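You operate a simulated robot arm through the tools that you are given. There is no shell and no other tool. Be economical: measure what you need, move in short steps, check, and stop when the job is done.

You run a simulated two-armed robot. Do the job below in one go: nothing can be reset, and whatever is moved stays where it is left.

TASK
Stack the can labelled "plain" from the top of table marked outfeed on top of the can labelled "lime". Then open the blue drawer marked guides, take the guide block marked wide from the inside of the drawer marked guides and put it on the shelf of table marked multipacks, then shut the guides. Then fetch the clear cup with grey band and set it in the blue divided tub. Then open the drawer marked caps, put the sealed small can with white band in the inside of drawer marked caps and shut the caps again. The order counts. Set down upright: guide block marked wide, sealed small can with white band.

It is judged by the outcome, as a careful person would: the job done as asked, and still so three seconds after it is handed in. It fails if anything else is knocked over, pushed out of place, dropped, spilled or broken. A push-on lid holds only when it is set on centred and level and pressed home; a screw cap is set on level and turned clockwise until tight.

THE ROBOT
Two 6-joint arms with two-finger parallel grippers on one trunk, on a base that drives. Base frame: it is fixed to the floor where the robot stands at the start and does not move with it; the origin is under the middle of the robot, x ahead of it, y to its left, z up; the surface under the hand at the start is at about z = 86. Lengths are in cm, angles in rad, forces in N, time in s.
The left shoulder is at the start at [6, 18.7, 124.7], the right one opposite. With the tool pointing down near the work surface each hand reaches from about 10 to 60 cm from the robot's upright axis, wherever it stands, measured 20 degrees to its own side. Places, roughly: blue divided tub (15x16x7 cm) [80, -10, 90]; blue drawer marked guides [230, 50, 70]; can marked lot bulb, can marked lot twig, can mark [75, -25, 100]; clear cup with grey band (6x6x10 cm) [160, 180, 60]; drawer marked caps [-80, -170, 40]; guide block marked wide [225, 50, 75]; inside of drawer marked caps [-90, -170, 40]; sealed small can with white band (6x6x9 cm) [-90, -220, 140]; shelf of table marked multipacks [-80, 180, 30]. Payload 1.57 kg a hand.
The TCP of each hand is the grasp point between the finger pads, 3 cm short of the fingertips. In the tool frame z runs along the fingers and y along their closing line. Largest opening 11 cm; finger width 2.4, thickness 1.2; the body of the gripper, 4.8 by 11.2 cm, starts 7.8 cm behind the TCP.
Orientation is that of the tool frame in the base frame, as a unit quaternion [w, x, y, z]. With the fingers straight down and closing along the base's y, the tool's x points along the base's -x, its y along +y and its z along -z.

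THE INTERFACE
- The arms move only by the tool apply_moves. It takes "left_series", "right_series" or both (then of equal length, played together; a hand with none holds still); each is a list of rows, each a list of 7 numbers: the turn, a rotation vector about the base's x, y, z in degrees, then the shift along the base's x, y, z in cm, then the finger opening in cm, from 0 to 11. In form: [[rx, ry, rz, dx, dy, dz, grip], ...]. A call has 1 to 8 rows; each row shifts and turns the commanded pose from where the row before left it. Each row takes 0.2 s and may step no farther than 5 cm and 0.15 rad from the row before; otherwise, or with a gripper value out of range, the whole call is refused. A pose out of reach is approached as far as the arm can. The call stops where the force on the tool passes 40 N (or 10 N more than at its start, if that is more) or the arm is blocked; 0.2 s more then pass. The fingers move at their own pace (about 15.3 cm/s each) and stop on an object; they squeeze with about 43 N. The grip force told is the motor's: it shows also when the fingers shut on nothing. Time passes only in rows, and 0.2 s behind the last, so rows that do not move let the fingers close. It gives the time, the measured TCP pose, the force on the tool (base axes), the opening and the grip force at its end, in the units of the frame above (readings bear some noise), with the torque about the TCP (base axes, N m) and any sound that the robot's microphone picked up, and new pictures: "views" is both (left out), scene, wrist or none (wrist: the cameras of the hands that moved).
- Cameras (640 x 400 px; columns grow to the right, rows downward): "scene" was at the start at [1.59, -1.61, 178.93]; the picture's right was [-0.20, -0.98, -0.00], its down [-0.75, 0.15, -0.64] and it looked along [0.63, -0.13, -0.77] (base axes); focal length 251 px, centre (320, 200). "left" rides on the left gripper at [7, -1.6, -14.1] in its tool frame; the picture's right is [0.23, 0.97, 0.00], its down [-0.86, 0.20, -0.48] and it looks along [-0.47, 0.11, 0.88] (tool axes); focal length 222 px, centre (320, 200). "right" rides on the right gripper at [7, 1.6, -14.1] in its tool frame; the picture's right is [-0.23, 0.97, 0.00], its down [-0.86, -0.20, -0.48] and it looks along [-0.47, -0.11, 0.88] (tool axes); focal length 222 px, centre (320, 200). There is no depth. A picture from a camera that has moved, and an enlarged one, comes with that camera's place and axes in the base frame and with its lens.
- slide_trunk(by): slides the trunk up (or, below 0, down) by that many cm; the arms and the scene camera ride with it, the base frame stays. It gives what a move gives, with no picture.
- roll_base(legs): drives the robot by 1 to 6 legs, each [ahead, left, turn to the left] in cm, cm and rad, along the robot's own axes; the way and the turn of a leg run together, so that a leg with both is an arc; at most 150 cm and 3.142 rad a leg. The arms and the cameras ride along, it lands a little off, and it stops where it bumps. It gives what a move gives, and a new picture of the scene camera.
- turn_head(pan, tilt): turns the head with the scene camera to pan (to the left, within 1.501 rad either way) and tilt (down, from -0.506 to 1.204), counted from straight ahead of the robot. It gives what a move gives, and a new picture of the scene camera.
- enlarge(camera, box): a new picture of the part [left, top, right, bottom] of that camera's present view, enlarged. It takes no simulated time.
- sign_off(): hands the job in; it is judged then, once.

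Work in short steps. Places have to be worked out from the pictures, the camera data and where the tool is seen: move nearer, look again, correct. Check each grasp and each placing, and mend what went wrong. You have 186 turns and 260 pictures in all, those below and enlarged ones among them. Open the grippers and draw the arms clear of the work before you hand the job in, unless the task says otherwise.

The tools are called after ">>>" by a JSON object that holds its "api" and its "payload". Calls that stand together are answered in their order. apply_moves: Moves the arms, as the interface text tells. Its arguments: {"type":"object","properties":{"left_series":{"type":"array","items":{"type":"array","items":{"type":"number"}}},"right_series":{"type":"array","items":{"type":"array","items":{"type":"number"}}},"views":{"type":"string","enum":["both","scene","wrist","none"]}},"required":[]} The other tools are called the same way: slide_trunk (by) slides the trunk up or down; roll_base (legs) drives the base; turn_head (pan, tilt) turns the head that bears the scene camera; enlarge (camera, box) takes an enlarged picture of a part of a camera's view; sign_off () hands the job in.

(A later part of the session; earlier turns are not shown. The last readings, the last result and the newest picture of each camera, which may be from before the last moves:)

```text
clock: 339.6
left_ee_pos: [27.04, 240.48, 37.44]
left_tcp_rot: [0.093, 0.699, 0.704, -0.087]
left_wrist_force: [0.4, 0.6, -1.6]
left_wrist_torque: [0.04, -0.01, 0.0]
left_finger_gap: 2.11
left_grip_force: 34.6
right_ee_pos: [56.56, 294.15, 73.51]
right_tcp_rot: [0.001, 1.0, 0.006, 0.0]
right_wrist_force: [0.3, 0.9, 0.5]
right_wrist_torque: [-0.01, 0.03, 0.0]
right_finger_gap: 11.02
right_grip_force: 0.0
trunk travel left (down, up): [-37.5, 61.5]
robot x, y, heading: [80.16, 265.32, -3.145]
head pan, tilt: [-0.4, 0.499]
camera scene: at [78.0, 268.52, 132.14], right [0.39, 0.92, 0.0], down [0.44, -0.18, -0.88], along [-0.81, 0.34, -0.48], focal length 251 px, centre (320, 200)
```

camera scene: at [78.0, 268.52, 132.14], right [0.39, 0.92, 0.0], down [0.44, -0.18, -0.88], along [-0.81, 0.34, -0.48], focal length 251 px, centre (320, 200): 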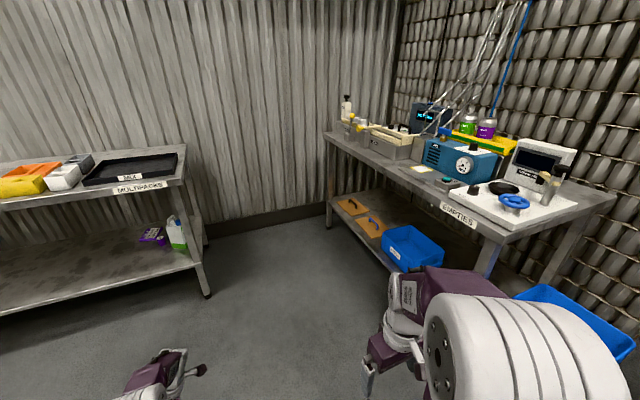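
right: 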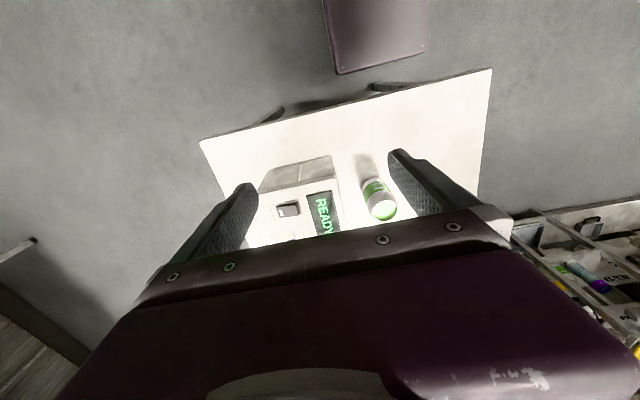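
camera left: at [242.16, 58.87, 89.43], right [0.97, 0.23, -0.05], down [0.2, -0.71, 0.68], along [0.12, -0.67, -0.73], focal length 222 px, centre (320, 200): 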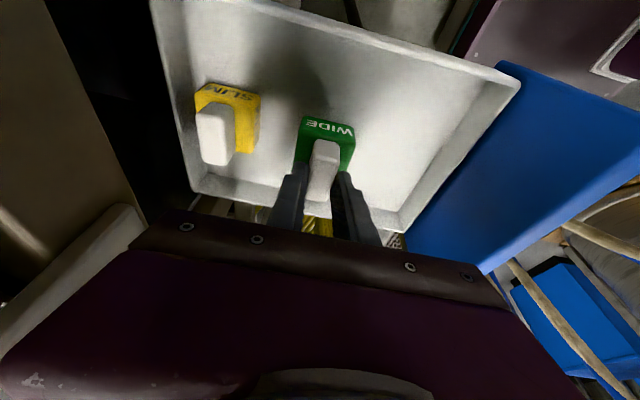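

All items on the EMPTIES table stand as before. Now go to the multipacks table: raise the hand a little and drive to just before the shelf.

>>> {"api": "slide_trunk", "payload": {"by": 6}}

>>> {"api": "roll_base", "payload": {"legs": [[0, 58, 0], [72, 0, 0]]}}

>>> {"api": "turn_head", "payload": {"pan": 0.35, "tilt": 0.7}}

>>> {"api": "enlarge", "payload": {"camera": "left", "box": [0, 0, 640, 400]}}

```text
clock: 340.6
left_ee_pos: [27.05, 240.32, 43.43]
left_tcp_rot: [0.092, 0.699, 0.703, -0.087]
left_wrist_force: [-0.2, -0.4, -1.3]
left_wrist_torque: [0.01, -0.02, -0.01]
left_finger_gap: 2.08
left_grip_force: 34.3
right_ee_pos: [56.5, 294.1, 79.57]
right_tcp_rot: [0.001, 1.0, 0.005, 0.0]
right_wrist_force: [-0.3, -0.2, 0.1]
right_wrist_torque: [-0.05, -0.01, 0.0]
right_finger_gap: 11.01
right_grip_force: 0.1
trunk travel left (down, up): [-43.5, 55.5]
robot x, y, heading: [80.19, 265.07, -3.14]
head pan, tilt: [-0.4, 0.499]
```

```text
clock: 347.4
left_ee_pos: [-45.03, 181.83, 43.35]
left_tcp_rot: [0.093, 0.698, 0.705, -0.087]
left_wrist_force: [-0.3, -0.2, -1.8]
left_wrist_torque: [0.01, 0.03, 0.01]
left_finger_gap: 2.09
left_grip_force: 34.6
right_ee_pos: [-15.87, 235.62, 79.55]
right_tcp_rot: [0.0, 1.0, 0.008, 0.0]
right_wrist_force: [0.5, 0.4, -0.2]
right_wrist_torque: [-0.01, -0.03, -0.01]
right_finger_gap: 11.0
right_grip_force: 0.0
trunk travel left (down, up): [-43.5, 55.5]
robot x, y, heading: [7.96, 206.64, -3.136]
head pan, tilt: [-0.4, 0.499]
camera scene: at [5.7, 210.15, 138.14], right [0.38, 0.92, 0.0], down [0.44, -0.18, -0.88], along [-0.81, 0.34, -0.48], focal length 251 px, centre (320, 200)
```

scene: 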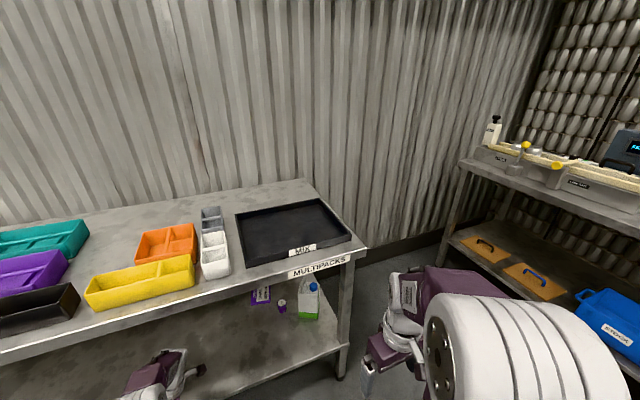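

```text
clock: 348.5
left_ee_pos: [-45.12, 181.83, 43.46]
left_tcp_rot: [0.092, 0.698, 0.705, -0.088]
left_wrist_force: [0.3, -0.4, 0.1]
left_wrist_torque: [-0.05, 0.02, 0.01]
left_finger_gap: 2.08
left_grip_force: 34.4
right_ee_pos: [-15.93, 235.59, 79.54]
right_tcp_rot: [0.001, 1.0, 0.008, 0.0]
right_wrist_force: [-0.3, -0.3, 1.2]
right_wrist_torque: [0.04, -0.01, 0.0]
right_finger_gap: 10.98
right_grip_force: 0.1
trunk travel left (down, up): [-43.5, 55.5]
robot x, y, heading: [8.14, 206.95, -3.131]
head pan, tilt: [0.351, 0.7]
camera scene: at [6.2, 203.7, 136.37], right [-0.35, 0.94, 0.0], down [0.6, 0.22, -0.77], along [-0.72, -0.27, -0.64], focal length 251 px, centre (320, 200)
```

scene: 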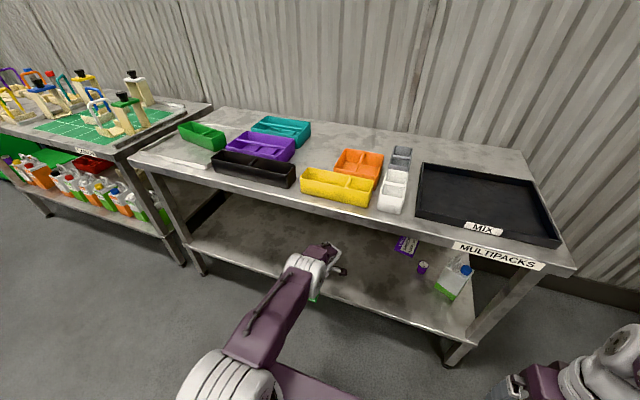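

```text
1.00 times, centred on (320, 200) of left (not enlarged: the box is as wide or as high as the picture)
camera zoom: at [-46.85, 192.18, 55.36], right [0.97, 0.23, -0.05], down [0.2, -0.7, 0.68], along [0.12, -0.67, -0.73], focal length 222 px, centre (320, 200)
```

zoom: 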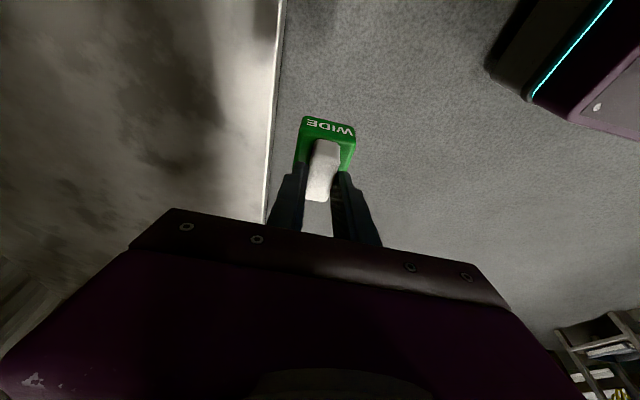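

Shelf edge is at about x=-51; the arm should pass beneath the top. Move in 9 cm and check clearance.

>>> {"api": "roll_base", "payload": {"legs": [[9, 0, 0]]}}

>>> {"api": "enlarge", "payload": {"camera": "scene", "box": [200, 150, 440, 400]}}

>>> {"api": "enlarge", "payload": {"camera": "left", "box": [160, 60, 480, 260]}}

```text
clock: 349.6
left_ee_pos: [-54.13, 181.87, 43.3]
left_tcp_rot: [0.093, 0.699, 0.704, -0.086]
left_wrist_force: [-0.8, 0.6, -0.4]
left_wrist_torque: [-0.03, 0.01, 0.0]
left_finger_gap: 2.09
left_grip_force: 34.6
right_ee_pos: [-24.86, 235.52, 79.49]
right_tcp_rot: [0.0, 1.0, 0.007, 0.001]
right_wrist_force: [-1.0, -0.1, 0.6]
right_wrist_torque: [0.05, -0.01, 0.01]
right_finger_gap: 11.0
right_grip_force: 0.0
trunk travel left (down, up): [-43.5, 55.5]
robot x, y, heading: [-0.74, 206.74, -3.137]
head pan, tilt: [0.351, 0.7]
camera scene: at [-2.93, 203.64, 136.37], right [-0.35, 0.94, 0.0], down [0.6, 0.22, -0.76], along [-0.72, -0.27, -0.65], focal length 251 px, centre (320, 200)
```

scene: 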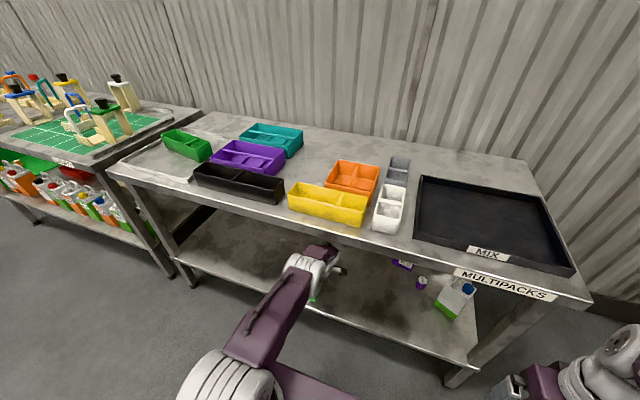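

```text
1.60 times, centred on (320, 275) of scene
camera zoom: at [-2.93, 203.64, 136.37], right [-0.35, 0.94, 0.0], down [0.6, 0.22, -0.76], along [-0.72, -0.27, -0.65], focal length 402 px, centre (320, 80)
```

zoom: 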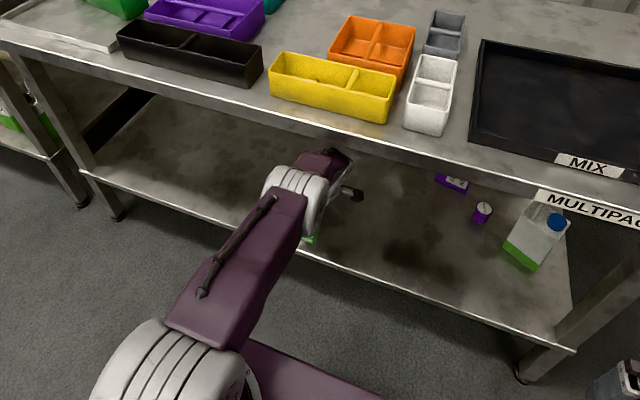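

```text
2.00 times, centred on (320, 160) of left
camera zoom: at [-55.89, 192.17, 55.29], right [0.97, 0.23, -0.05], down [0.2, -0.7, 0.68], along [0.12, -0.67, -0.73], focal length 444 px, centre (320, 280)
```

zoom: 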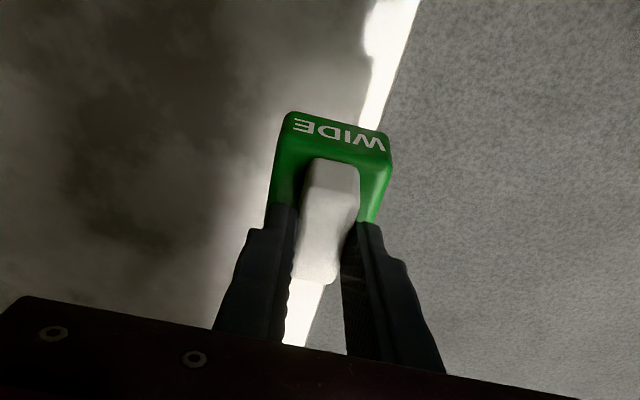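

Clearance is OK. Move in 6 cm more, then lower gently.

>>> {"api": "roll_base", "payload": {"legs": [[6.5, 0, 0]]}}

>>> {"api": "slide_trunk", "payload": {"by": -3.5}}

>>> {"api": "enlarge", "payload": {"camera": "left", "box": [160, 60, 480, 260]}}

```text
clock: 350.6
left_ee_pos: [-56.35, 181.6, 42.68]
left_tcp_rot: [0.102, 0.698, 0.704, -0.079]
left_wrist_force: [-0.3, -0.5, -0.5]
left_wrist_torque: [0.0, 0.02, 0.0]
left_finger_gap: 2.1
left_grip_force: 34.1
right_ee_pos: [-28.84, 235.53, 79.95]
right_tcp_rot: [0.002, 1.0, 0.013, -0.006]
right_wrist_force: [-0.4, 0.6, 0.0]
right_wrist_torque: [0.05, 0.0, 0.01]
right_finger_gap: 11.01
right_grip_force: 0.2
trunk travel left (down, up): [-43.5, 55.5]
robot x, y, heading: [-5.42, 206.55, -3.122]
head pan, tilt: [0.351, 0.7]
stopped in leg 1: the robot was blocked; the commanded pose is now the measured one
camera scene: at [-5.74, 203.8, 136.44], right [-0.36, 0.93, 0.0], down [0.59, 0.23, -0.77], along [-0.72, -0.27, -0.63], focal length 251 px, centre (320, 200)
```

scene: 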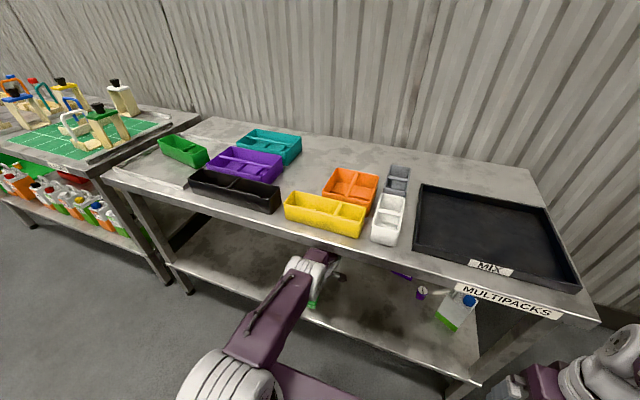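

```text
clock: 351.4
left_ee_pos: [-56.95, 181.66, 38.49]
left_tcp_rot: [0.106, 0.699, 0.704, -0.073]
left_wrist_force: [-0.3, -0.3, -1.1]
left_wrist_torque: [-0.01, -0.01, 0.0]
left_finger_gap: 2.1
left_grip_force: 34.0
right_ee_pos: [-29.82, 235.49, 76.05]
right_tcp_rot: [0.001, 1.0, 0.011, -0.001]
right_wrist_force: [0.2, -0.3, -0.7]
right_wrist_torque: [0.0, -0.01, 0.0]
right_finger_gap: 11.02
right_grip_force: 0.0
trunk travel left (down, up): [-40.0, 59.0]
robot x, y, heading: [-5.8, 206.88, -3.133]
head pan, tilt: [0.351, 0.7]
```

```text
2.00 times, centred on (320, 160) of left
camera zoom: at [-59.31, 192.05, 50.27], right [0.97, 0.23, -0.01], down [0.18, -0.7, 0.69], along [0.15, -0.67, -0.73], focal length 444 px, centre (320, 280)
```

zoom: 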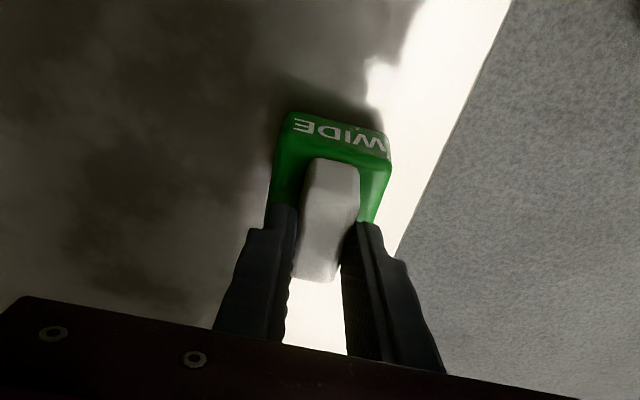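

Slight contact stopped the base; fix the 2° pitch and extend 3 cm with the arm, then lower in small steps.

>>> {"api": "apply_moves", "payload": {"left_series": [[0, 2.3, 0, -1, 0, 0, 1], [0, 0, 0, -1, 0, 0, 1], [0, 0, 0, -1, 0, 0, 1], [0, 0, 0, 0, 0, -0.5, 1], [0, 0, 0, 0, 0, -0.5, 1]], "views": "none"}}

```text
clock: 352.6
left_ee_pos: [-58.96, 181.98, 38.17]
left_tcp_rot: [0.091, 0.697, 0.705, -0.089]
left_wrist_force: [-1.0, 0.0, 5.8]
left_wrist_torque: [-0.11, 0.19, 0.06]
left_finger_gap: 2.1
left_grip_force: 34.4
left hand out of reach, approached as far as the arm can: row 3, 5
right_ee_pos: [-29.78, 235.35, 76.17]
right_tcp_rot: [0.001, 1.0, 0.011, 0.0]
right_wrist_force: [0.0, 0.3, 0.2]
right_wrist_torque: [0.0, -0.01, 0.0]
right_finger_gap: 10.99
right_grip_force: 0.1
trunk travel left (down, up): [-40.0, 59.0]
robot x, y, heading: [-5.82, 206.85, -3.131]
head pan, tilt: [0.351, 0.7]
```

Contact with the shelf (5.8 N). Settle a touch lower via the trunk, then look.

>>> {"api": "slide_trunk", "payload": {"by": -0.4}}

>>> {"api": "enlarge", "payload": {"camera": "left", "box": [160, 60, 480, 260]}}

```text
clock: 353.1
left_ee_pos: [-58.86, 181.93, 37.95]
left_tcp_rot: [0.091, 0.697, 0.706, -0.089]
left_wrist_force: [1.7, -1.3, 24.0]
left_wrist_torque: [-0.26, -0.02, 0.04]
left_finger_gap: 2.09
left_grip_force: 34.0
right_ee_pos: [-29.57, 235.43, 75.7]
right_tcp_rot: [0.002, 1.0, 0.011, -0.001]
right_wrist_force: [-0.6, 0.2, 0.4]
right_wrist_torque: [0.01, 0.06, 0.0]
right_finger_gap: 11.0
right_grip_force: 0.1
trunk travel left (down, up): [-39.6, 59.4]
robot x, y, heading: [-5.28, 206.78, -3.131]
head pan, tilt: [0.351, 0.7]
```

```text
2.00 times, centred on (320, 160) of left
camera zoom: at [-60.65, 192.3, 49.79], right [0.97, 0.23, -0.06], down [0.21, -0.7, 0.68], along [0.12, -0.67, -0.73], focal length 444 px, centre (320, 280)
```

zoom: 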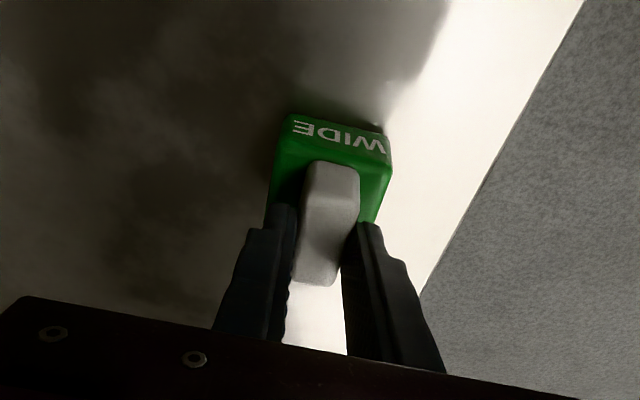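

Firmly seated (24 N). Release and rise straight up along the fingers.

>>> {"api": "apply_moves", "payload": {"left_series": [[0, 0, 0, 0, 0, 0, 3], [0, 0, 0, 0, 0, 0, 5], [0, 0, 0, 0, 0, 0, 5], [0, 0, 0, 0, 0.5, 2, 5], [0, 0, 0, 0, 0.5, 2, 5], [0, 0, 0, 1, 0.5, 2, 5]], "views": "wrist"}}

```text
clock: 354.5
left_ee_pos: [-55.28, 182.9, 39.63]
left_tcp_rot: [0.111, 0.701, 0.701, -0.069]
left_wrist_force: [-15.9, 23.2, 175.0]
left_wrist_torque: [1.37, 5.56, -0.43]
left_finger_gap: 5.5
left_grip_force: 2.6
right_ee_pos: [-29.64, 234.94, 75.58]
right_tcp_rot: [-0.001, 1.0, 0.012, 0.001]
right_wrist_force: [0.0, 0.8, 0.0]
right_wrist_torque: [0.0, 0.02, 0.0]
right_finger_gap: 10.99
right_grip_force: 0.1
trunk travel left (down, up): [-39.6, 59.4]
robot x, y, heading: [-5.63, 206.75, -3.127]
head pan, tilt: [0.351, 0.7]
stopped in row 6 (left hand): the force on the tool passed its limit at 184 N (the readings are from after the stop); the commanded pose is now the measured one
camera left: at [-57.72, 193.26, 51.41], right [0.97, 0.23, 0.0], down [0.16, -0.71, 0.69], along [0.16, -0.67, -0.73], focal length 222 px, centre (320, 200)
```

left: 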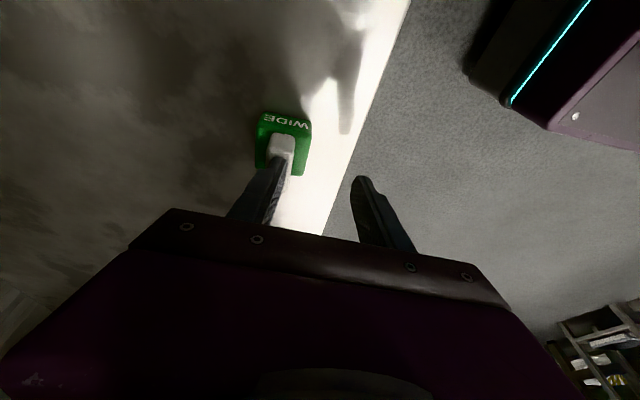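

A strong force appeared – probably forearm against the table rail. Stay put and look closely.

>>> {"api": "enlarge", "payload": {"camera": "left", "box": [200, 80, 440, 240]}}

>>> {"api": "enlarge", "payload": {"camera": "scene", "box": [220, 200, 460, 370]}}

```text
2.50 times, centred on (320, 160) of left
camera zoom: at [-57.72, 193.26, 51.41], right [0.97, 0.23, 0.0], down [0.16, -0.71, 0.69], along [0.16, -0.67, -0.73], focal length 555 px, centre (320, 300)
```

zoom: 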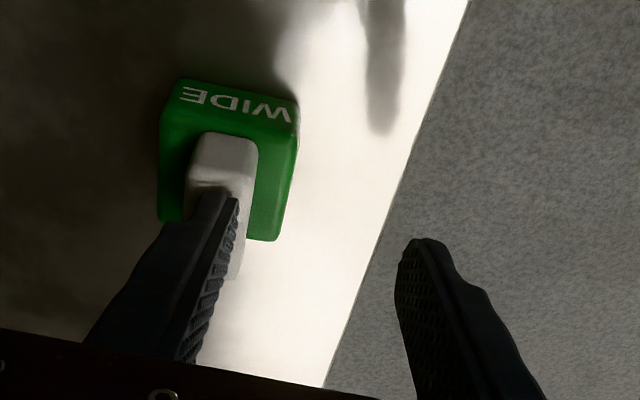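

```text
2.35 times, centred on (340, 285) of scene
camera zoom: at [-7.47, 202.93, 132.29], right [-0.36, 0.93, 0.0], down [0.6, 0.23, -0.76], along [-0.71, -0.27, -0.65], focal length 591 px, centre (273, 0)
```

zoom: 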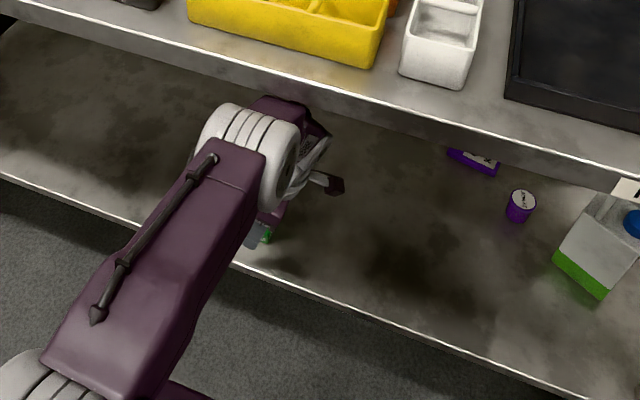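

The inner finger slid onto the grip's top because the wrist is under the rail. Ease back -x to straddle it again.

>>> {"api": "apply_moves", "payload": {"left_series": [[0, 1.2, 0, -0.8, 0, 0, 6], [0, 1.2, 0, -0.8, 0, 0, 7], [0, 0, 0, -0.8, 0, 0, 7]], "views": "wrist"}}

```text
clock: 354.8
left_ee_pos: [-54.99, 182.93, 39.71]
left_tcp_rot: [0.112, 0.701, 0.701, -0.067]
left_wrist_force: [-6.5, 15.1, 81.2]
left_wrist_torque: [0.79, 2.96, -0.5]
left_finger_gap: 6.12
left_grip_force: 1.0
right_ee_pos: [-29.73, 234.96, 75.81]
right_tcp_rot: [-0.001, 1.0, 0.013, 0.001]
right_wrist_force: [0.5, -0.4, 0.1]
right_wrist_torque: [0.0, 0.0, 0.0]
right_finger_gap: 11.01
right_grip_force: 0.2
trunk travel left (down, up): [-39.6, 59.4]
robot x, y, heading: [-5.17, 206.61, -3.129]
head pan, tilt: [0.351, 0.7]
stopped in row 1 (left hand): the force on the tool passed its limit at 203 N (the readings are from after the stop); the commanded pose is now the measured one
camera left: at [-57.46, 193.26, 51.47], right [0.97, 0.23, 0.01], down [0.16, -0.71, 0.69], along [0.16, -0.67, -0.72], focal length 222 px, centre (320, 200)
```

left: 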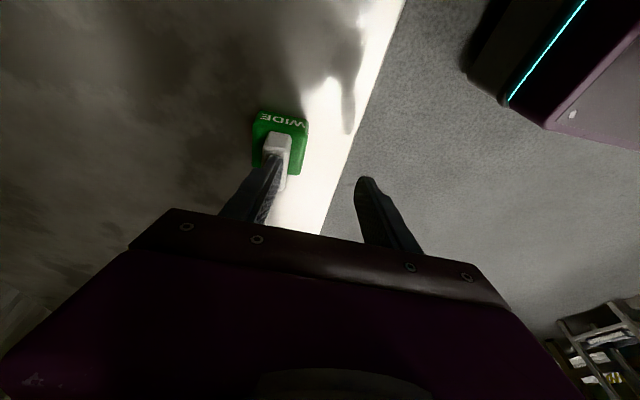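

Test which way relieves: raise the trunk by 0.5 cm.

>>> {"api": "slide_trunk", "payload": {"by": 0.5}}

```text
clock: 355.1
left_ee_pos: [-54.82, 182.9, 39.67]
left_tcp_rot: [0.113, 0.701, 0.701, -0.067]
left_wrist_force: [-6.5, 3.9, 27.9]
left_wrist_torque: [0.26, 1.21, -0.13]
left_finger_gap: 6.36
left_grip_force: 2.3
right_ee_pos: [-29.66, 235.02, 75.9]
right_tcp_rot: [-0.001, 1.0, 0.014, 0.0]
right_wrist_force: [0.7, -0.3, 0.0]
right_wrist_torque: [0.02, -0.02, 0.0]
right_finger_gap: 10.98
right_grip_force: 0.0
trunk travel left (down, up): [-39.7, 59.3]
robot x, y, heading: [-5.44, 206.63, -3.122]
head pan, tilt: [0.351, 0.7]
stopped: the force on the tool passed its limit at 105 N (the readings are from after the stop); the commanded pose is now the measured one
```

Open the fingers wide so the inner finger slides off the grip's top toward -x.

>>> {"api": "apply_moves", "payload": {"left_series": [[0, 0, 0, 0, 0, 0, 8.5], [0, 0, 0, 0, 0, 0, 11], [0, 0, 0, 0, 0, 0, 11], [0, 0, 0, 0, 0, 0, 11]], "views": "wrist"}}

>>> {"api": "enlarge", "payload": {"camera": "left", "box": [200, 80, 440, 240]}}

```text
clock: 356.1
left_ee_pos: [-54.81, 182.86, 39.9]
left_tcp_rot: [0.113, 0.701, 0.701, -0.068]
left_wrist_force: [4.9, -1.0, 15.0]
left_wrist_torque: [0.0, 0.61, 0.07]
left_finger_gap: 10.47
left_grip_force: 0.0
right_ee_pos: [-29.49, 235.2, 75.7]
right_tcp_rot: [0.0, 1.0, 0.013, -0.001]
right_wrist_force: [-0.3, 0.1, -1.1]
right_wrist_torque: [-0.03, 0.0, 0.05]
right_finger_gap: 10.99
right_grip_force: 0.0
trunk travel left (down, up): [-39.7, 59.3]
robot x, y, heading: [-5.37, 206.27, -3.129]
head pan, tilt: [0.351, 0.7]
camera left: at [-57.29, 193.31, 51.66], right [0.97, 0.23, 0.0], down [0.16, -0.7, 0.69], along [0.16, -0.67, -0.72], focal length 222 px, centre (320, 200)
```

left: 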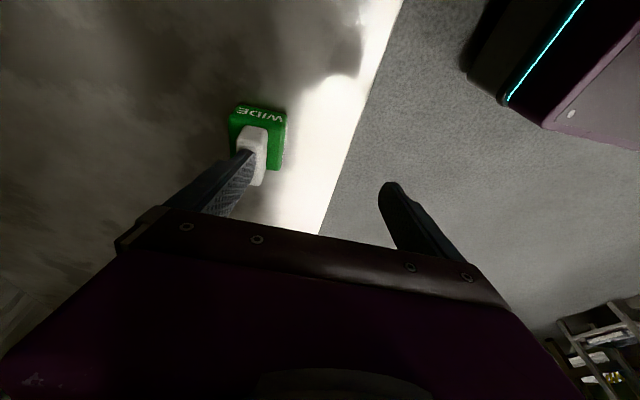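

```text
2.50 times, centred on (320, 160) of left
camera zoom: at [-57.29, 193.31, 51.66], right [0.97, 0.23, 0.0], down [0.16, -0.7, 0.69], along [0.16, -0.67, -0.72], focal length 555 px, centre (320, 300)
```

zoom: 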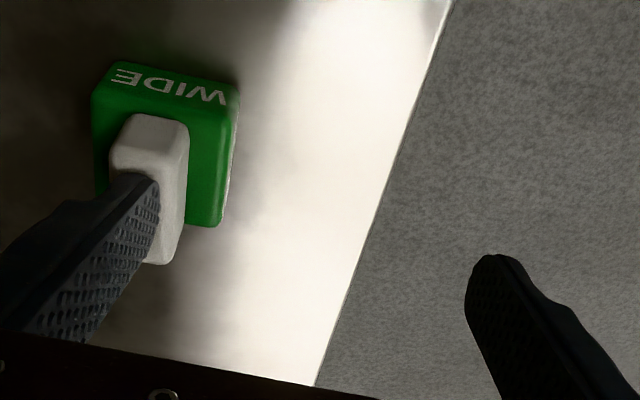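

The block slid with the finger but stays upright. Now draw the hand out +x with slight upward motion.

>>> {"api": "apply_moves", "payload": {"left_series": [[0, 0, 0, 0.7, 0, 0.3, 11], [0, 0, 0, 0.7, 0, 0.3, 11], [0, 0, 0, 0.8, 0, 0.3, 11], [0, 0, 0, 0.8, 0, 0.3, 11]], "views": "wrist"}}

>>> {"api": "enlarge", "payload": {"camera": "left", "box": [120, 60, 400, 240]}}

```text
clock: 356.4
left_ee_pos: [-54.74, 182.87, 39.81]
left_tcp_rot: [0.113, 0.7, 0.701, -0.07]
left_wrist_force: [1.3, 5.3, 27.1]
left_wrist_torque: [0.28, 1.51, -0.34]
left_finger_gap: 10.71
left_grip_force: 0.1
right_ee_pos: [-29.47, 235.22, 75.84]
right_tcp_rot: [0.0, 1.0, 0.014, -0.002]
right_wrist_force: [0.2, 0.6, 0.3]
right_wrist_torque: [0.0, 0.01, 0.02]
right_finger_gap: 11.0
right_grip_force: 0.0
trunk travel left (down, up): [-39.7, 59.3]
robot x, y, heading: [-5.18, 206.52, -3.12]
head pan, tilt: [0.351, 0.7]
stopped in row 1 (left hand): the force on the tool passed its limit at 78 N (the readings are from after the stop); the commanded pose is now the measured one
camera left: at [-57.12, 193.29, 51.62], right [0.97, 0.23, 0.0], down [0.17, -0.7, 0.69], along [0.16, -0.67, -0.72], focal length 222 px, centre (320, 200)
```

left: 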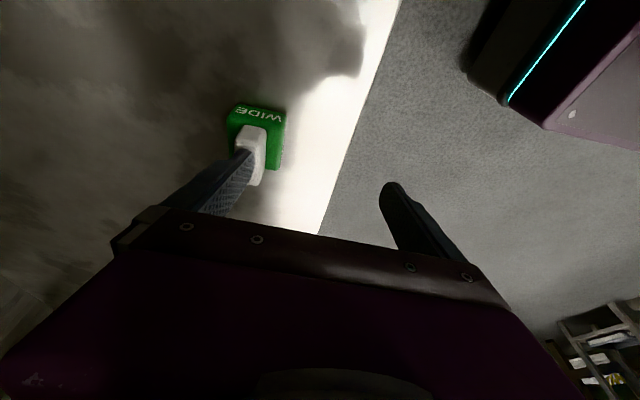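

```text
2.22 times, centred on (260, 150) of left
camera zoom: at [-57.12, 193.29, 51.62], right [0.97, 0.23, 0.0], down [0.17, -0.7, 0.69], along [0.16, -0.67, -0.72], focal length 494 px, centre (453, 311)
```

zoom: 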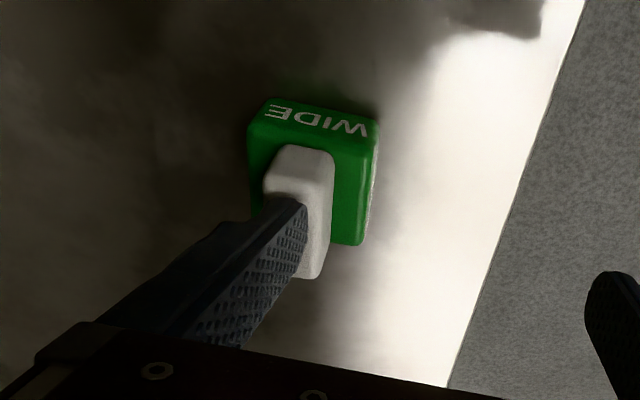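

Let me look with the right wrist camera for a second viewpoint.

>>> {"api": "enlarge", "payload": {"camera": "right", "box": [0, 0, 640, 400]}}

```text
1.00 times, centred on (320, 200) of right (not enlarged: the box is as wide or as high as the picture)
camera zoom: at [-22.48, 233.88, 89.85], right [-0.2, -0.98, 0.0], down [-0.86, 0.18, 0.48], along [-0.47, 0.1, -0.88], focal length 222 px, centre (320, 200)
```

zoom: 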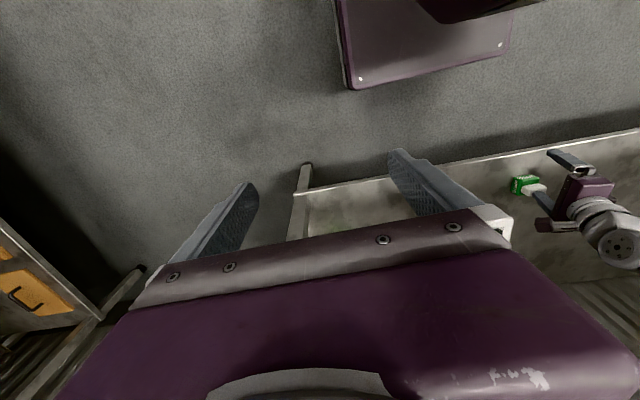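

>>> {"api": "enlarge", "payload": {"camera": "right", "box": [490, 120, 640, 290]}}

```text
2.35 times, centred on (565, 205) of right
camera zoom: at [-22.48, 233.88, 89.85], right [-0.2, -0.98, 0.0], down [-0.86, 0.18, 0.48], along [-0.47, 0.1, -0.88], focal length 523 px, centre (-256, 188)
```

zoom: 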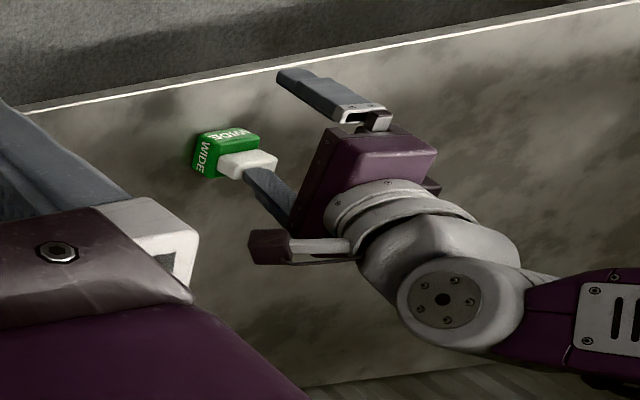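

The fingertip rests on the grip's top while the wrist touches the rail above. Pitch the hand back (wrist outward and lower) to free both.

>>> {"api": "apply_moves", "payload": {"left_series": [[0, 2.5, 0, 0, 0, 0, 11], [0, 2.5, 0, 0, 0, 0, 11], [0, 2.5, 0, 0, 0, 0.2, 11]], "views": "none"}}

```text
clock: 356.6
left_ee_pos: [-54.69, 182.89, 39.65]
left_tcp_rot: [0.109, 0.701, 0.701, -0.073]
left_wrist_force: [3.1, 5.5, 22.3]
left_wrist_torque: [0.26, 1.15, -0.29]
left_finger_gap: 10.69
left_grip_force: 0.0
right_ee_pos: [-29.39, 235.23, 75.83]
right_tcp_rot: [0.0, 1.0, 0.015, -0.001]
right_wrist_force: [-0.1, -0.1, 0.6]
right_wrist_torque: [-0.03, 0.0, 0.01]
right_finger_gap: 11.01
right_grip_force: 0.0
trunk travel left (down, up): [-39.7, 59.3]
robot x, y, heading: [-5.22, 206.83, -3.125]
head pan, tilt: [0.351, 0.7]
stopped in row 1 (left hand): the force on the tool passed its limit at 61 N (the readings are from after the stop); the commanded pose is now the measured one
```

Test lowering the trunk 0.4 cm to unload the rail.

>>> {"api": "slide_trunk", "payload": {"by": -0.4}}

```text
clock: 357.2
left_ee_pos: [-54.81, 182.95, 39.73]
left_tcp_rot: [0.108, 0.7, 0.702, -0.077]
left_wrist_force: [6.2, -3.5, 31.4]
left_wrist_torque: [-0.05, 1.58, 0.17]
left_finger_gap: 10.41
left_grip_force: 0.0
right_ee_pos: [-29.25, 235.28, 75.37]
right_tcp_rot: [0.001, 1.0, 0.014, -0.002]
right_wrist_force: [-0.5, 0.1, -0.3]
right_wrist_torque: [-0.01, -0.01, 0.01]
right_finger_gap: 10.99
right_grip_force: 0.0
trunk travel left (down, up): [-39.3, 59.7]
robot x, y, heading: [-5.24, 206.41, -3.122]
head pan, tilt: [0.351, 0.7]
```

Pitch is recovering. Now add a small pitch-back rotation, which lifts the inner fingertip.

>>> {"api": "apply_moves", "payload": {"left_series": [[0, 1.0, 0, 0, 0, 0.1, 11], [0, 1.0, 0, 0, 0, 0.1, 11], [0, 1.0, 0, 0, 0, 0.1, 11], [0, 1.0, 0, 0, 0, 0.1, 11]], "views": "none"}}

```text
clock: 357.7
left_ee_pos: [-54.66, 182.96, 39.61]
left_tcp_rot: [0.1, 0.698, 0.704, -0.084]
left_wrist_force: [3.9, -0.1, 25.8]
left_wrist_torque: [-0.01, 1.25, 0.06]
left_finger_gap: 10.58
left_grip_force: 0.1
right_ee_pos: [-29.34, 235.37, 75.38]
right_tcp_rot: [0.001, 1.0, 0.014, -0.001]
right_wrist_force: [0.5, -0.2, -0.4]
right_wrist_torque: [-0.01, -0.01, 0.0]
right_finger_gap: 11.0
right_grip_force: 0.2
trunk travel left (down, up): [-39.3, 59.7]
robot x, y, heading: [-5.29, 206.28, -3.128]
head pan, tilt: [0.351, 0.7]
stopped in row 2 (left hand): the force on the tool passed its limit at 46 N (the readings are from after the stop); the commanded pose is now the measured one
```

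>>> {"api": "apply_moves", "payload": {"left_series": [[0, 0.8, 0, 0, 0, 0.3, 11], [0, 0.8, 0, 0, 0, 0.3, 11], [0, 0.8, 0, 0, 0, 0.3, 11], [0, 0.8, 0, 0, 0, 0.3, 11]], "views": "wrist"}}

```text
clock: 358.0
left_ee_pos: [-54.69, 182.98, 39.57]
left_tcp_rot: [0.099, 0.698, 0.704, -0.086]
left_wrist_force: [3.7, 0.0, 34.7]
left_wrist_torque: [0.1, 1.78, 0.02]
left_finger_gap: 10.6
left_grip_force: 0.0
right_ee_pos: [-29.3, 235.28, 75.34]
right_tcp_rot: [0.001, 1.0, 0.015, 0.0]
right_wrist_force: [-0.6, 0.2, 0.0]
right_wrist_torque: [-0.01, -0.01, -0.01]
right_finger_gap: 11.02
right_grip_force: 0.0
trunk travel left (down, up): [-39.3, 59.7]
robot x, y, heading: [-5.18, 206.71, -3.125]
head pan, tilt: [0.351, 0.7]
stopped in row 1 (left hand): the force on the tool passed its limit at 51 N (the readings are from after the stop); the commanded pose is now the measured one
camera left: at [-56.61, 193.38, 51.42], right [0.97, 0.23, -0.04], down [0.2, -0.7, 0.69], along [0.13, -0.68, -0.73], focal length 222 px, centre (320, 200)
```

left: 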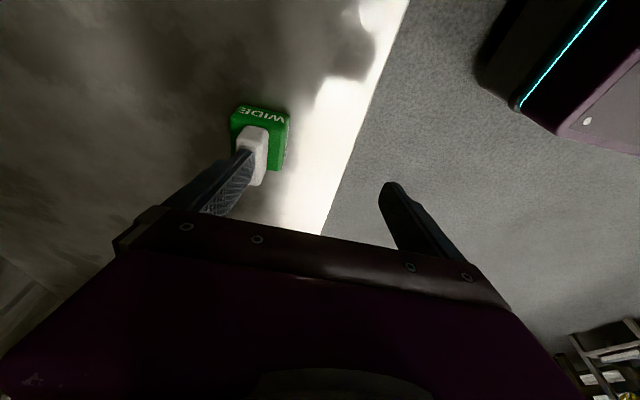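

Upward commands lever the finger down, so try the opposite: a small downward command to leave the rail.

>>> {"api": "apply_moves", "payload": {"left_series": [[0, 0, 0, 0, 0, -0.15, 11], [0, 0, 0, 0, 0, 0, 11]], "views": "none"}}

```text
clock: 358.6
left_ee_pos: [-54.82, 182.99, 39.55]
left_tcp_rot: [0.097, 0.699, 0.703, -0.087]
left_wrist_force: [4.6, -1.1, 24.5]
left_wrist_torque: [0.08, 1.21, 0.04]
left_finger_gap: 10.52
left_grip_force: 0.1
right_ee_pos: [-29.38, 235.23, 75.38]
right_tcp_rot: [0.001, 1.0, 0.015, -0.002]
right_wrist_force: [-0.5, -0.1, -0.4]
right_wrist_torque: [0.02, 0.0, 0.0]
right_finger_gap: 10.99
right_grip_force: 0.1
trunk travel left (down, up): [-39.3, 59.7]
robot x, y, heading: [-5.28, 206.83, -3.121]
head pan, tilt: [0.351, 0.7]
```

Force fell. Continue a bit.

>>> {"api": "apply_moves", "payload": {"left_series": [[0, 0, 0, 0, 0, -0.2, 11], [0, 0, 0, 0, 0, -0.2, 11], [0, 0, 0, 0, 0, 0, 11]], "views": "none"}}

```text
clock: 359.1
left_ee_pos: [-55.05, 182.94, 39.51]
left_tcp_rot: [0.096, 0.698, 0.704, -0.089]
left_wrist_force: [6.4, 1.0, 28.2]
left_wrist_torque: [0.12, 1.34, -0.04]
left_finger_gap: 10.38
left_grip_force: 0.0
right_ee_pos: [-29.3, 235.38, 75.47]
right_tcp_rot: [0.001, 1.0, 0.015, -0.001]
right_wrist_force: [0.2, 0.1, -0.4]
right_wrist_torque: [0.01, -0.02, 0.0]
right_finger_gap: 11.03
right_grip_force: 0.1
trunk travel left (down, up): [-39.3, 59.7]
robot x, y, heading: [-5.23, 206.54, -3.123]
head pan, tilt: [0.351, 0.7]
stopped in row 2 (left hand): the force on the tool passed its limit at 43 N (the readings are from after the stop); the commanded pose is now the measured one
```

Now try up again with the rail gap gained, shifting +x slightly.

>>> {"api": "apply_moves", "payload": {"left_series": [[0, 1.5, 0, 0.3, 0, 0.2, 11], [0, 1.5, 0, 0.3, 0, 0.2, 11], [0, 1.5, 0, 0.3, 0, 0, 11]], "views": "none"}}

```text
clock: 359.6
left_ee_pos: [-54.85, 182.96, 39.33]
left_tcp_rot: [0.088, 0.697, 0.705, -0.097]
left_wrist_force: [1.0, -0.6, 20.5]
left_wrist_torque: [0.04, 1.16, 0.07]
left_finger_gap: 10.94
left_grip_force: 0.0
right_ee_pos: [-29.29, 235.32, 75.36]
right_tcp_rot: [0.001, 1.0, 0.015, -0.001]
right_wrist_force: [-0.2, -0.5, 0.0]
right_wrist_torque: [0.04, 0.01, 0.01]
right_finger_gap: 11.01
right_grip_force: 0.1
trunk travel left (down, up): [-39.3, 59.7]
robot x, y, heading: [-5.23, 206.89, -3.125]
head pan, tilt: [0.351, 0.7]
stopped in row 2 (left hand): the force on the tool passed its limit at 51 N (the readings are from after the stop); the commanded pose is now the measured one
```

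Let the command rest at the measured pose and see the residual force.

>>> {"api": "apply_moves", "payload": {"left_series": [[0, 0, 0, 0, 0, 0, 11], [0, 0, 0, 0, 0, 0, 11]], "views": "none"}}

```text
clock: 360.2
left_ee_pos: [-54.78, 182.9, 39.45]
left_tcp_rot: [0.087, 0.698, 0.704, -0.098]
left_wrist_force: [-1.1, -0.9, 27.4]
left_wrist_torque: [0.06, 1.59, 0.05]
left_finger_gap: 11.02
left_grip_force: 0.1
right_ee_pos: [-29.3, 235.23, 75.35]
right_tcp_rot: [0.001, 1.0, 0.015, -0.001]
right_wrist_force: [0.0, -0.4, 0.0]
right_wrist_torque: [0.03, -0.03, -0.04]
right_finger_gap: 11.0
right_grip_force: 0.1
trunk travel left (down, up): [-39.3, 59.7]
robot x, y, heading: [-5.28, 206.84, -3.126]
head pan, tilt: [0.351, 0.7]
```

>>> {"api": "apply_moves", "payload": {"left_series": [[0, 0, 0, 0, 0, 0.15, 11], [0, 0, 0, 0, 0, 0, 11]], "views": "none"}}

```text
clock: 360.6
left_ee_pos: [-54.68, 182.9, 39.31]
left_tcp_rot: [0.087, 0.698, 0.704, -0.096]
left_wrist_force: [-2.6, -3.2, 30.2]
left_wrist_torque: [0.0, 1.81, 0.2]
left_finger_gap: 11.02
left_grip_force: 0.0
right_ee_pos: [-29.44, 235.35, 75.43]
right_tcp_rot: [0.001, 1.0, 0.015, -0.001]
right_wrist_force: [0.0, -0.6, 0.2]
right_wrist_torque: [-0.01, -0.02, -0.02]
right_finger_gap: 11.02
right_grip_force: 0.0
trunk travel left (down, up): [-39.3, 59.7]
robot x, y, heading: [-5.26, 206.35, -3.126]
head pan, tilt: [0.351, 0.7]
stopped in row 2 (left hand): the force on the tool passed its limit at 42 N (the readings are from after the stop); the commanded pose is now the measured one
```

Keep pitching back while staying off the rail.

>>> {"api": "apply_moves", "payload": {"left_series": [[0, 1.2, 0, 0, 0, -0.1, 11], [0, 1.2, 0, 0, 0, -0.1, 11], [0, 1.2, 0, 0, 0, -0.1, 11], [0, 1.2, 0, 0, 0, -0.1, 11], [0, 1.2, 0, 0, 0, -0.1, 11]], "views": "wrist"}}

```text
clock: 361.8
left_ee_pos: [-54.78, 182.95, 38.9]
left_tcp_rot: [0.05, 0.692, 0.708, -0.132]
left_wrist_force: [0.7, -1.1, 3.0]
left_wrist_torque: [0.0, 0.18, 0.01]
left_finger_gap: 11.0
left_grip_force: 0.2
right_ee_pos: [-29.61, 235.29, 75.28]
right_tcp_rot: [0.001, 1.0, 0.015, 0.0]
right_wrist_force: [-0.3, 1.6, -0.6]
right_wrist_torque: [0.02, 0.03, 0.02]
right_finger_gap: 11.02
right_grip_force: 0.0
trunk travel left (down, up): [-39.3, 59.7]
robot x, y, heading: [-5.14, 206.78, -3.124]
head pan, tilt: [0.351, 0.7]
camera left: at [-55.08, 193.38, 50.89], right [0.96, 0.23, -0.17], down [0.28, -0.7, 0.65], along [0.03, -0.68, -0.74], focal length 222 px, centre (320, 200)
```

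left: 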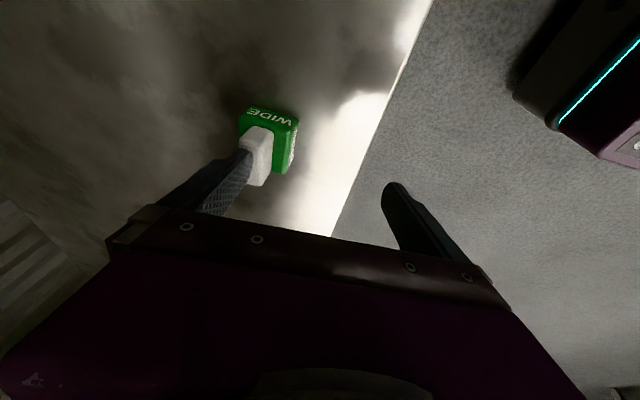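

Force is down to 3 N. A bit more pitch, then draw out +x.

>>> {"api": "apply_moves", "payload": {"left_series": [[0, 1.5, 0, 0, 0, 0, 11], [0, 1.5, 0, 0, 0, 0, 11], [0, 1.5, 0, 0, 0, 0, 11], [0, 0, 0, 1, 0, 0, 11], [0, 0, 0, 1.5, 0, 0, 11], [0, 0, 0, 2, 0, 0, 11]], "views": "wrist"}}

>>> {"api": "enlarge", "payload": {"camera": "left", "box": [120, 60, 400, 240]}}

```text
clock: 363.2
left_ee_pos: [-53.06, 182.91, 38.88]
left_tcp_rot: [0.023, 0.687, 0.709, -0.157]
left_wrist_force: [-0.1, 0.0, 0.2]
left_wrist_torque: [0.0, -0.06, -0.03]
left_finger_gap: 10.98
left_grip_force: 0.0
left hand out of reach, approached as far as the arm can: row 5, 6
right_ee_pos: [-29.38, 235.27, 75.31]
right_tcp_rot: [0.001, 1.0, 0.014, 0.0]
right_wrist_force: [-0.3, -0.2, 0.0]
right_wrist_torque: [0.0, -0.01, 0.03]
right_finger_gap: 11.01
right_grip_force: 0.2
trunk travel left (down, up): [-39.3, 59.7]
robot x, y, heading: [-5.27, 206.58, -3.124]
head pan, tilt: [0.351, 0.7]
camera left: at [-52.4, 193.37, 50.83], right [0.94, 0.23, -0.24], down [0.33, -0.7, 0.63], along [-0.03, -0.68, -0.74], focal length 222 px, centre (320, 200)
```

left: 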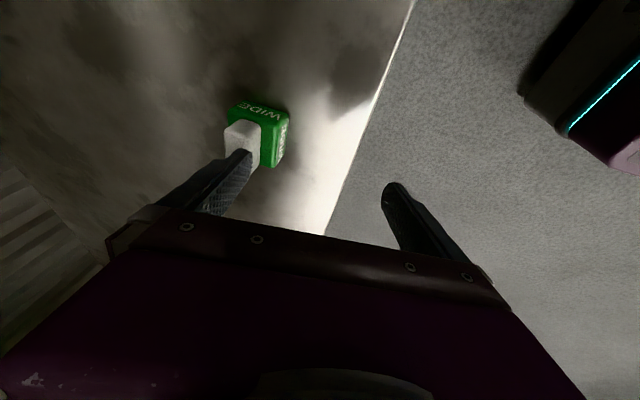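

```text
2.22 times, centred on (260, 150) of left
camera zoom: at [-52.4, 193.37, 50.83], right [0.94, 0.23, -0.24], down [0.33, -0.7, 0.63], along [-0.03, -0.68, -0.74], focal length 494 px, centre (453, 311)
```

zoom: 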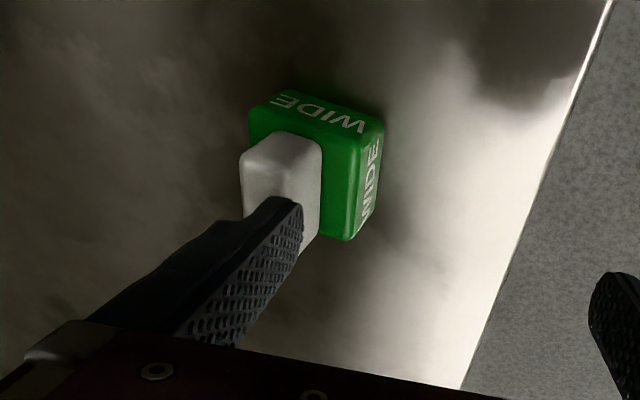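

Free now (0 N). Raise trunk slightly and back the base out.

>>> {"api": "slide_trunk", "payload": {"by": 0.8}}

>>> {"api": "roll_base", "payload": {"legs": [[-6, 0, 0], [-20, 0, 0]]}}

>>> {"api": "enlarge", "payload": {"camera": "scene", "box": [200, 150, 520, 380]}}

```text
clock: 363.8
left_ee_pos: [-53.06, 182.97, 39.68]
left_tcp_rot: [0.024, 0.687, 0.709, -0.158]
left_wrist_force: [-0.1, 0.1, 0.3]
left_wrist_torque: [0.01, 0.02, -0.01]
left_finger_gap: 11.02
left_grip_force: 0.1
right_ee_pos: [-29.51, 235.34, 76.18]
right_tcp_rot: [0.001, 1.0, 0.016, -0.001]
right_wrist_force: [-0.5, 1.1, 0.2]
right_wrist_torque: [0.03, 0.0, 0.02]
right_finger_gap: 11.02
right_grip_force: 0.0
trunk travel left (down, up): [-40.1, 58.9]
robot x, y, heading: [-4.84, 206.62, -3.129]
head pan, tilt: [0.351, 0.7]
```

```text
clock: 365.9
left_ee_pos: [-26.72, 183.38, 39.75]
left_tcp_rot: [0.024, 0.685, 0.71, -0.159]
left_wrist_force: [-0.8, 0.1, 0.0]
left_wrist_torque: [0.01, -0.05, 0.0]
left_finger_gap: 11.01
left_grip_force: 0.0
right_ee_pos: [-3.31, 235.82, 76.01]
right_tcp_rot: [0.0, 1.0, 0.015, 0.0]
right_wrist_force: [0.3, 0.9, 0.3]
right_wrist_torque: [0.0, 0.02, 0.03]
right_finger_gap: 11.0
right_grip_force: 0.0
trunk travel left (down, up): [-40.1, 58.9]
robot x, y, heading: [21.07, 206.8, -3.126]
head pan, tilt: [0.351, 0.7]
camera scene: at [19.22, 204.09, 133.0], right [-0.36, 0.93, 0.0], down [0.6, 0.23, -0.77], along [-0.71, -0.28, -0.64], focal length 251 px, centre (320, 200)
```

scene: 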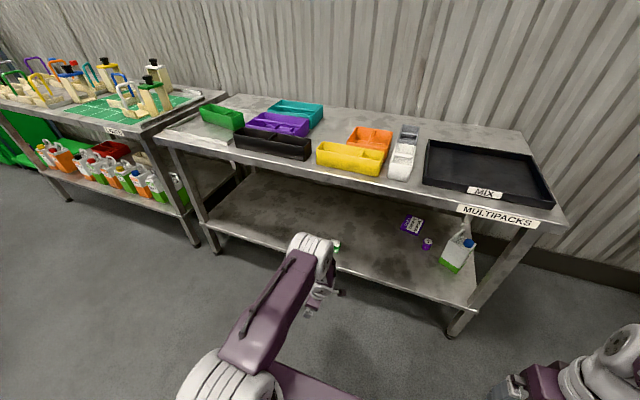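

```text
1.74 times, centred on (360, 265) of scene
camera zoom: at [19.22, 204.09, 133.0], right [-0.36, 0.93, 0.0], down [0.6, 0.23, -0.77], along [-0.71, -0.28, -0.64], focal length 437 px, centre (250, 87)
```

zoom: 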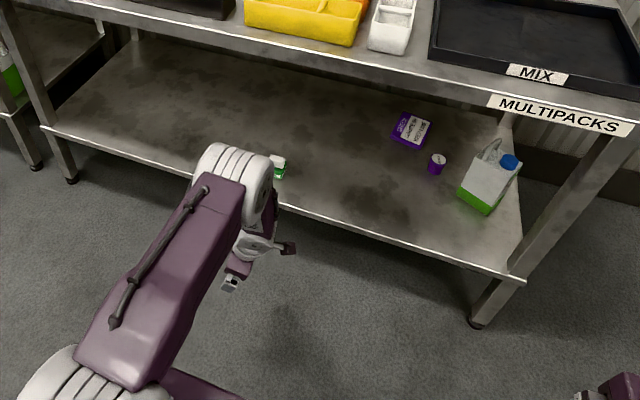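

>>> {"api": "enlarge", "payload": {"camera": "scene", "box": [320, 225, 360, 255]}}

```text
13.33 times, centred on (340, 240) of scene
camera zoom: at [19.22, 204.09, 133.0], right [-0.36, 0.93, 0.0], down [0.6, 0.23, -0.77], along [-0.71, -0.28, -0.64], focal length 3351 px, centre (53, -333)
```

zoom: 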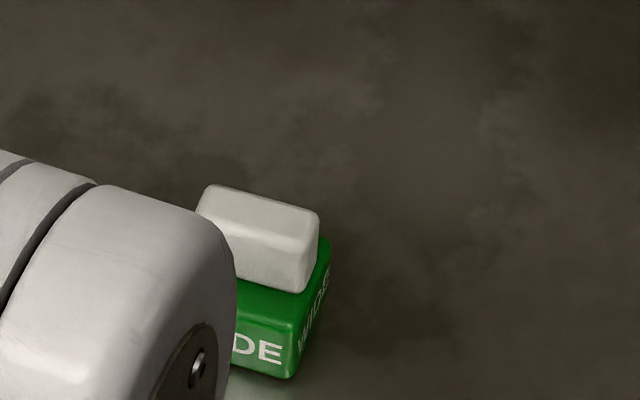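

WIDE stands upright on the multipacks shelf. Now return to shut the GUIDES drawer by the same way.

>>> {"api": "roll_base", "payload": {"legs": [[-60, 0, -0.014], [0, -114, 0], [-150, 0, 0], [-83, 0, 0], [0, 146, 0]]}}

>>> {"api": "slide_trunk", "payload": {"by": 40}}

```text
clock: 392.7
left_ee_pos: [263.76, 152.44, 39.66]
left_tcp_rot: [0.022, 0.693, 0.703, -0.158]
left_wrist_force: [0.3, -0.7, 0.9]
left_wrist_torque: [-0.01, 0.02, 0.01]
left_finger_gap: 11.0
left_grip_force: 0.0
right_ee_pos: [288.17, 204.26, 76.16]
right_tcp_rot: [0.001, 1.0, 0.006, 0.001]
right_wrist_force: [-0.3, -0.1, -0.1]
right_wrist_torque: [-0.02, 0.0, 0.03]
right_finger_gap: 11.01
right_grip_force: 0.0
trunk travel left (down, up): [-40.1, 58.9]
robot x, y, heading: [312.03, 175.04, 3.146]
head pan, tilt: [0.351, 0.7]
camera scene: at [310.07, 172.24, 132.99], right [-0.34, 0.94, 0.0], down [0.61, 0.22, -0.76], along [-0.72, -0.26, -0.64], focal length 251 px, centre (320, 200)
```

scene: 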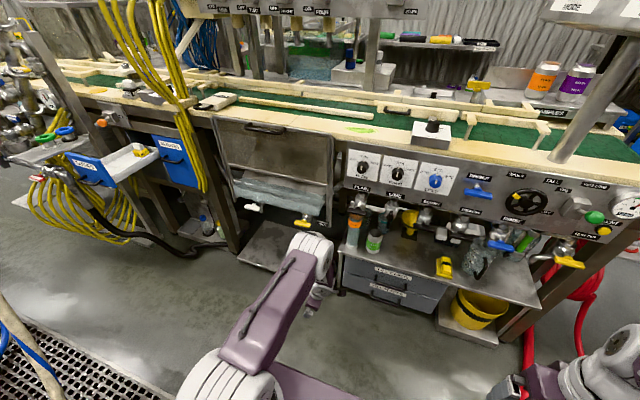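

```text
clock: 396.5
left_ee_pos: [263.82, 152.42, 79.69]
left_tcp_rot: [0.023, 0.693, 0.703, -0.159]
left_wrist_force: [0.3, 0.3, 0.3]
left_wrist_torque: [-0.04, 0.0, 0.01]
left_finger_gap: 11.0
left_grip_force: 0.1
right_ee_pos: [288.18, 204.39, 116.08]
right_tcp_rot: [0.002, 1.0, 0.006, -0.001]
right_wrist_force: [0.4, -0.5, 0.2]
right_wrist_torque: [0.01, 0.02, 0.02]
right_finger_gap: 11.0
right_grip_force: 0.0
trunk travel left (down, up): [-80.1, 18.9]
robot x, y, heading: [312.23, 175.38, 3.137]
head pan, tilt: [0.351, 0.7]
```

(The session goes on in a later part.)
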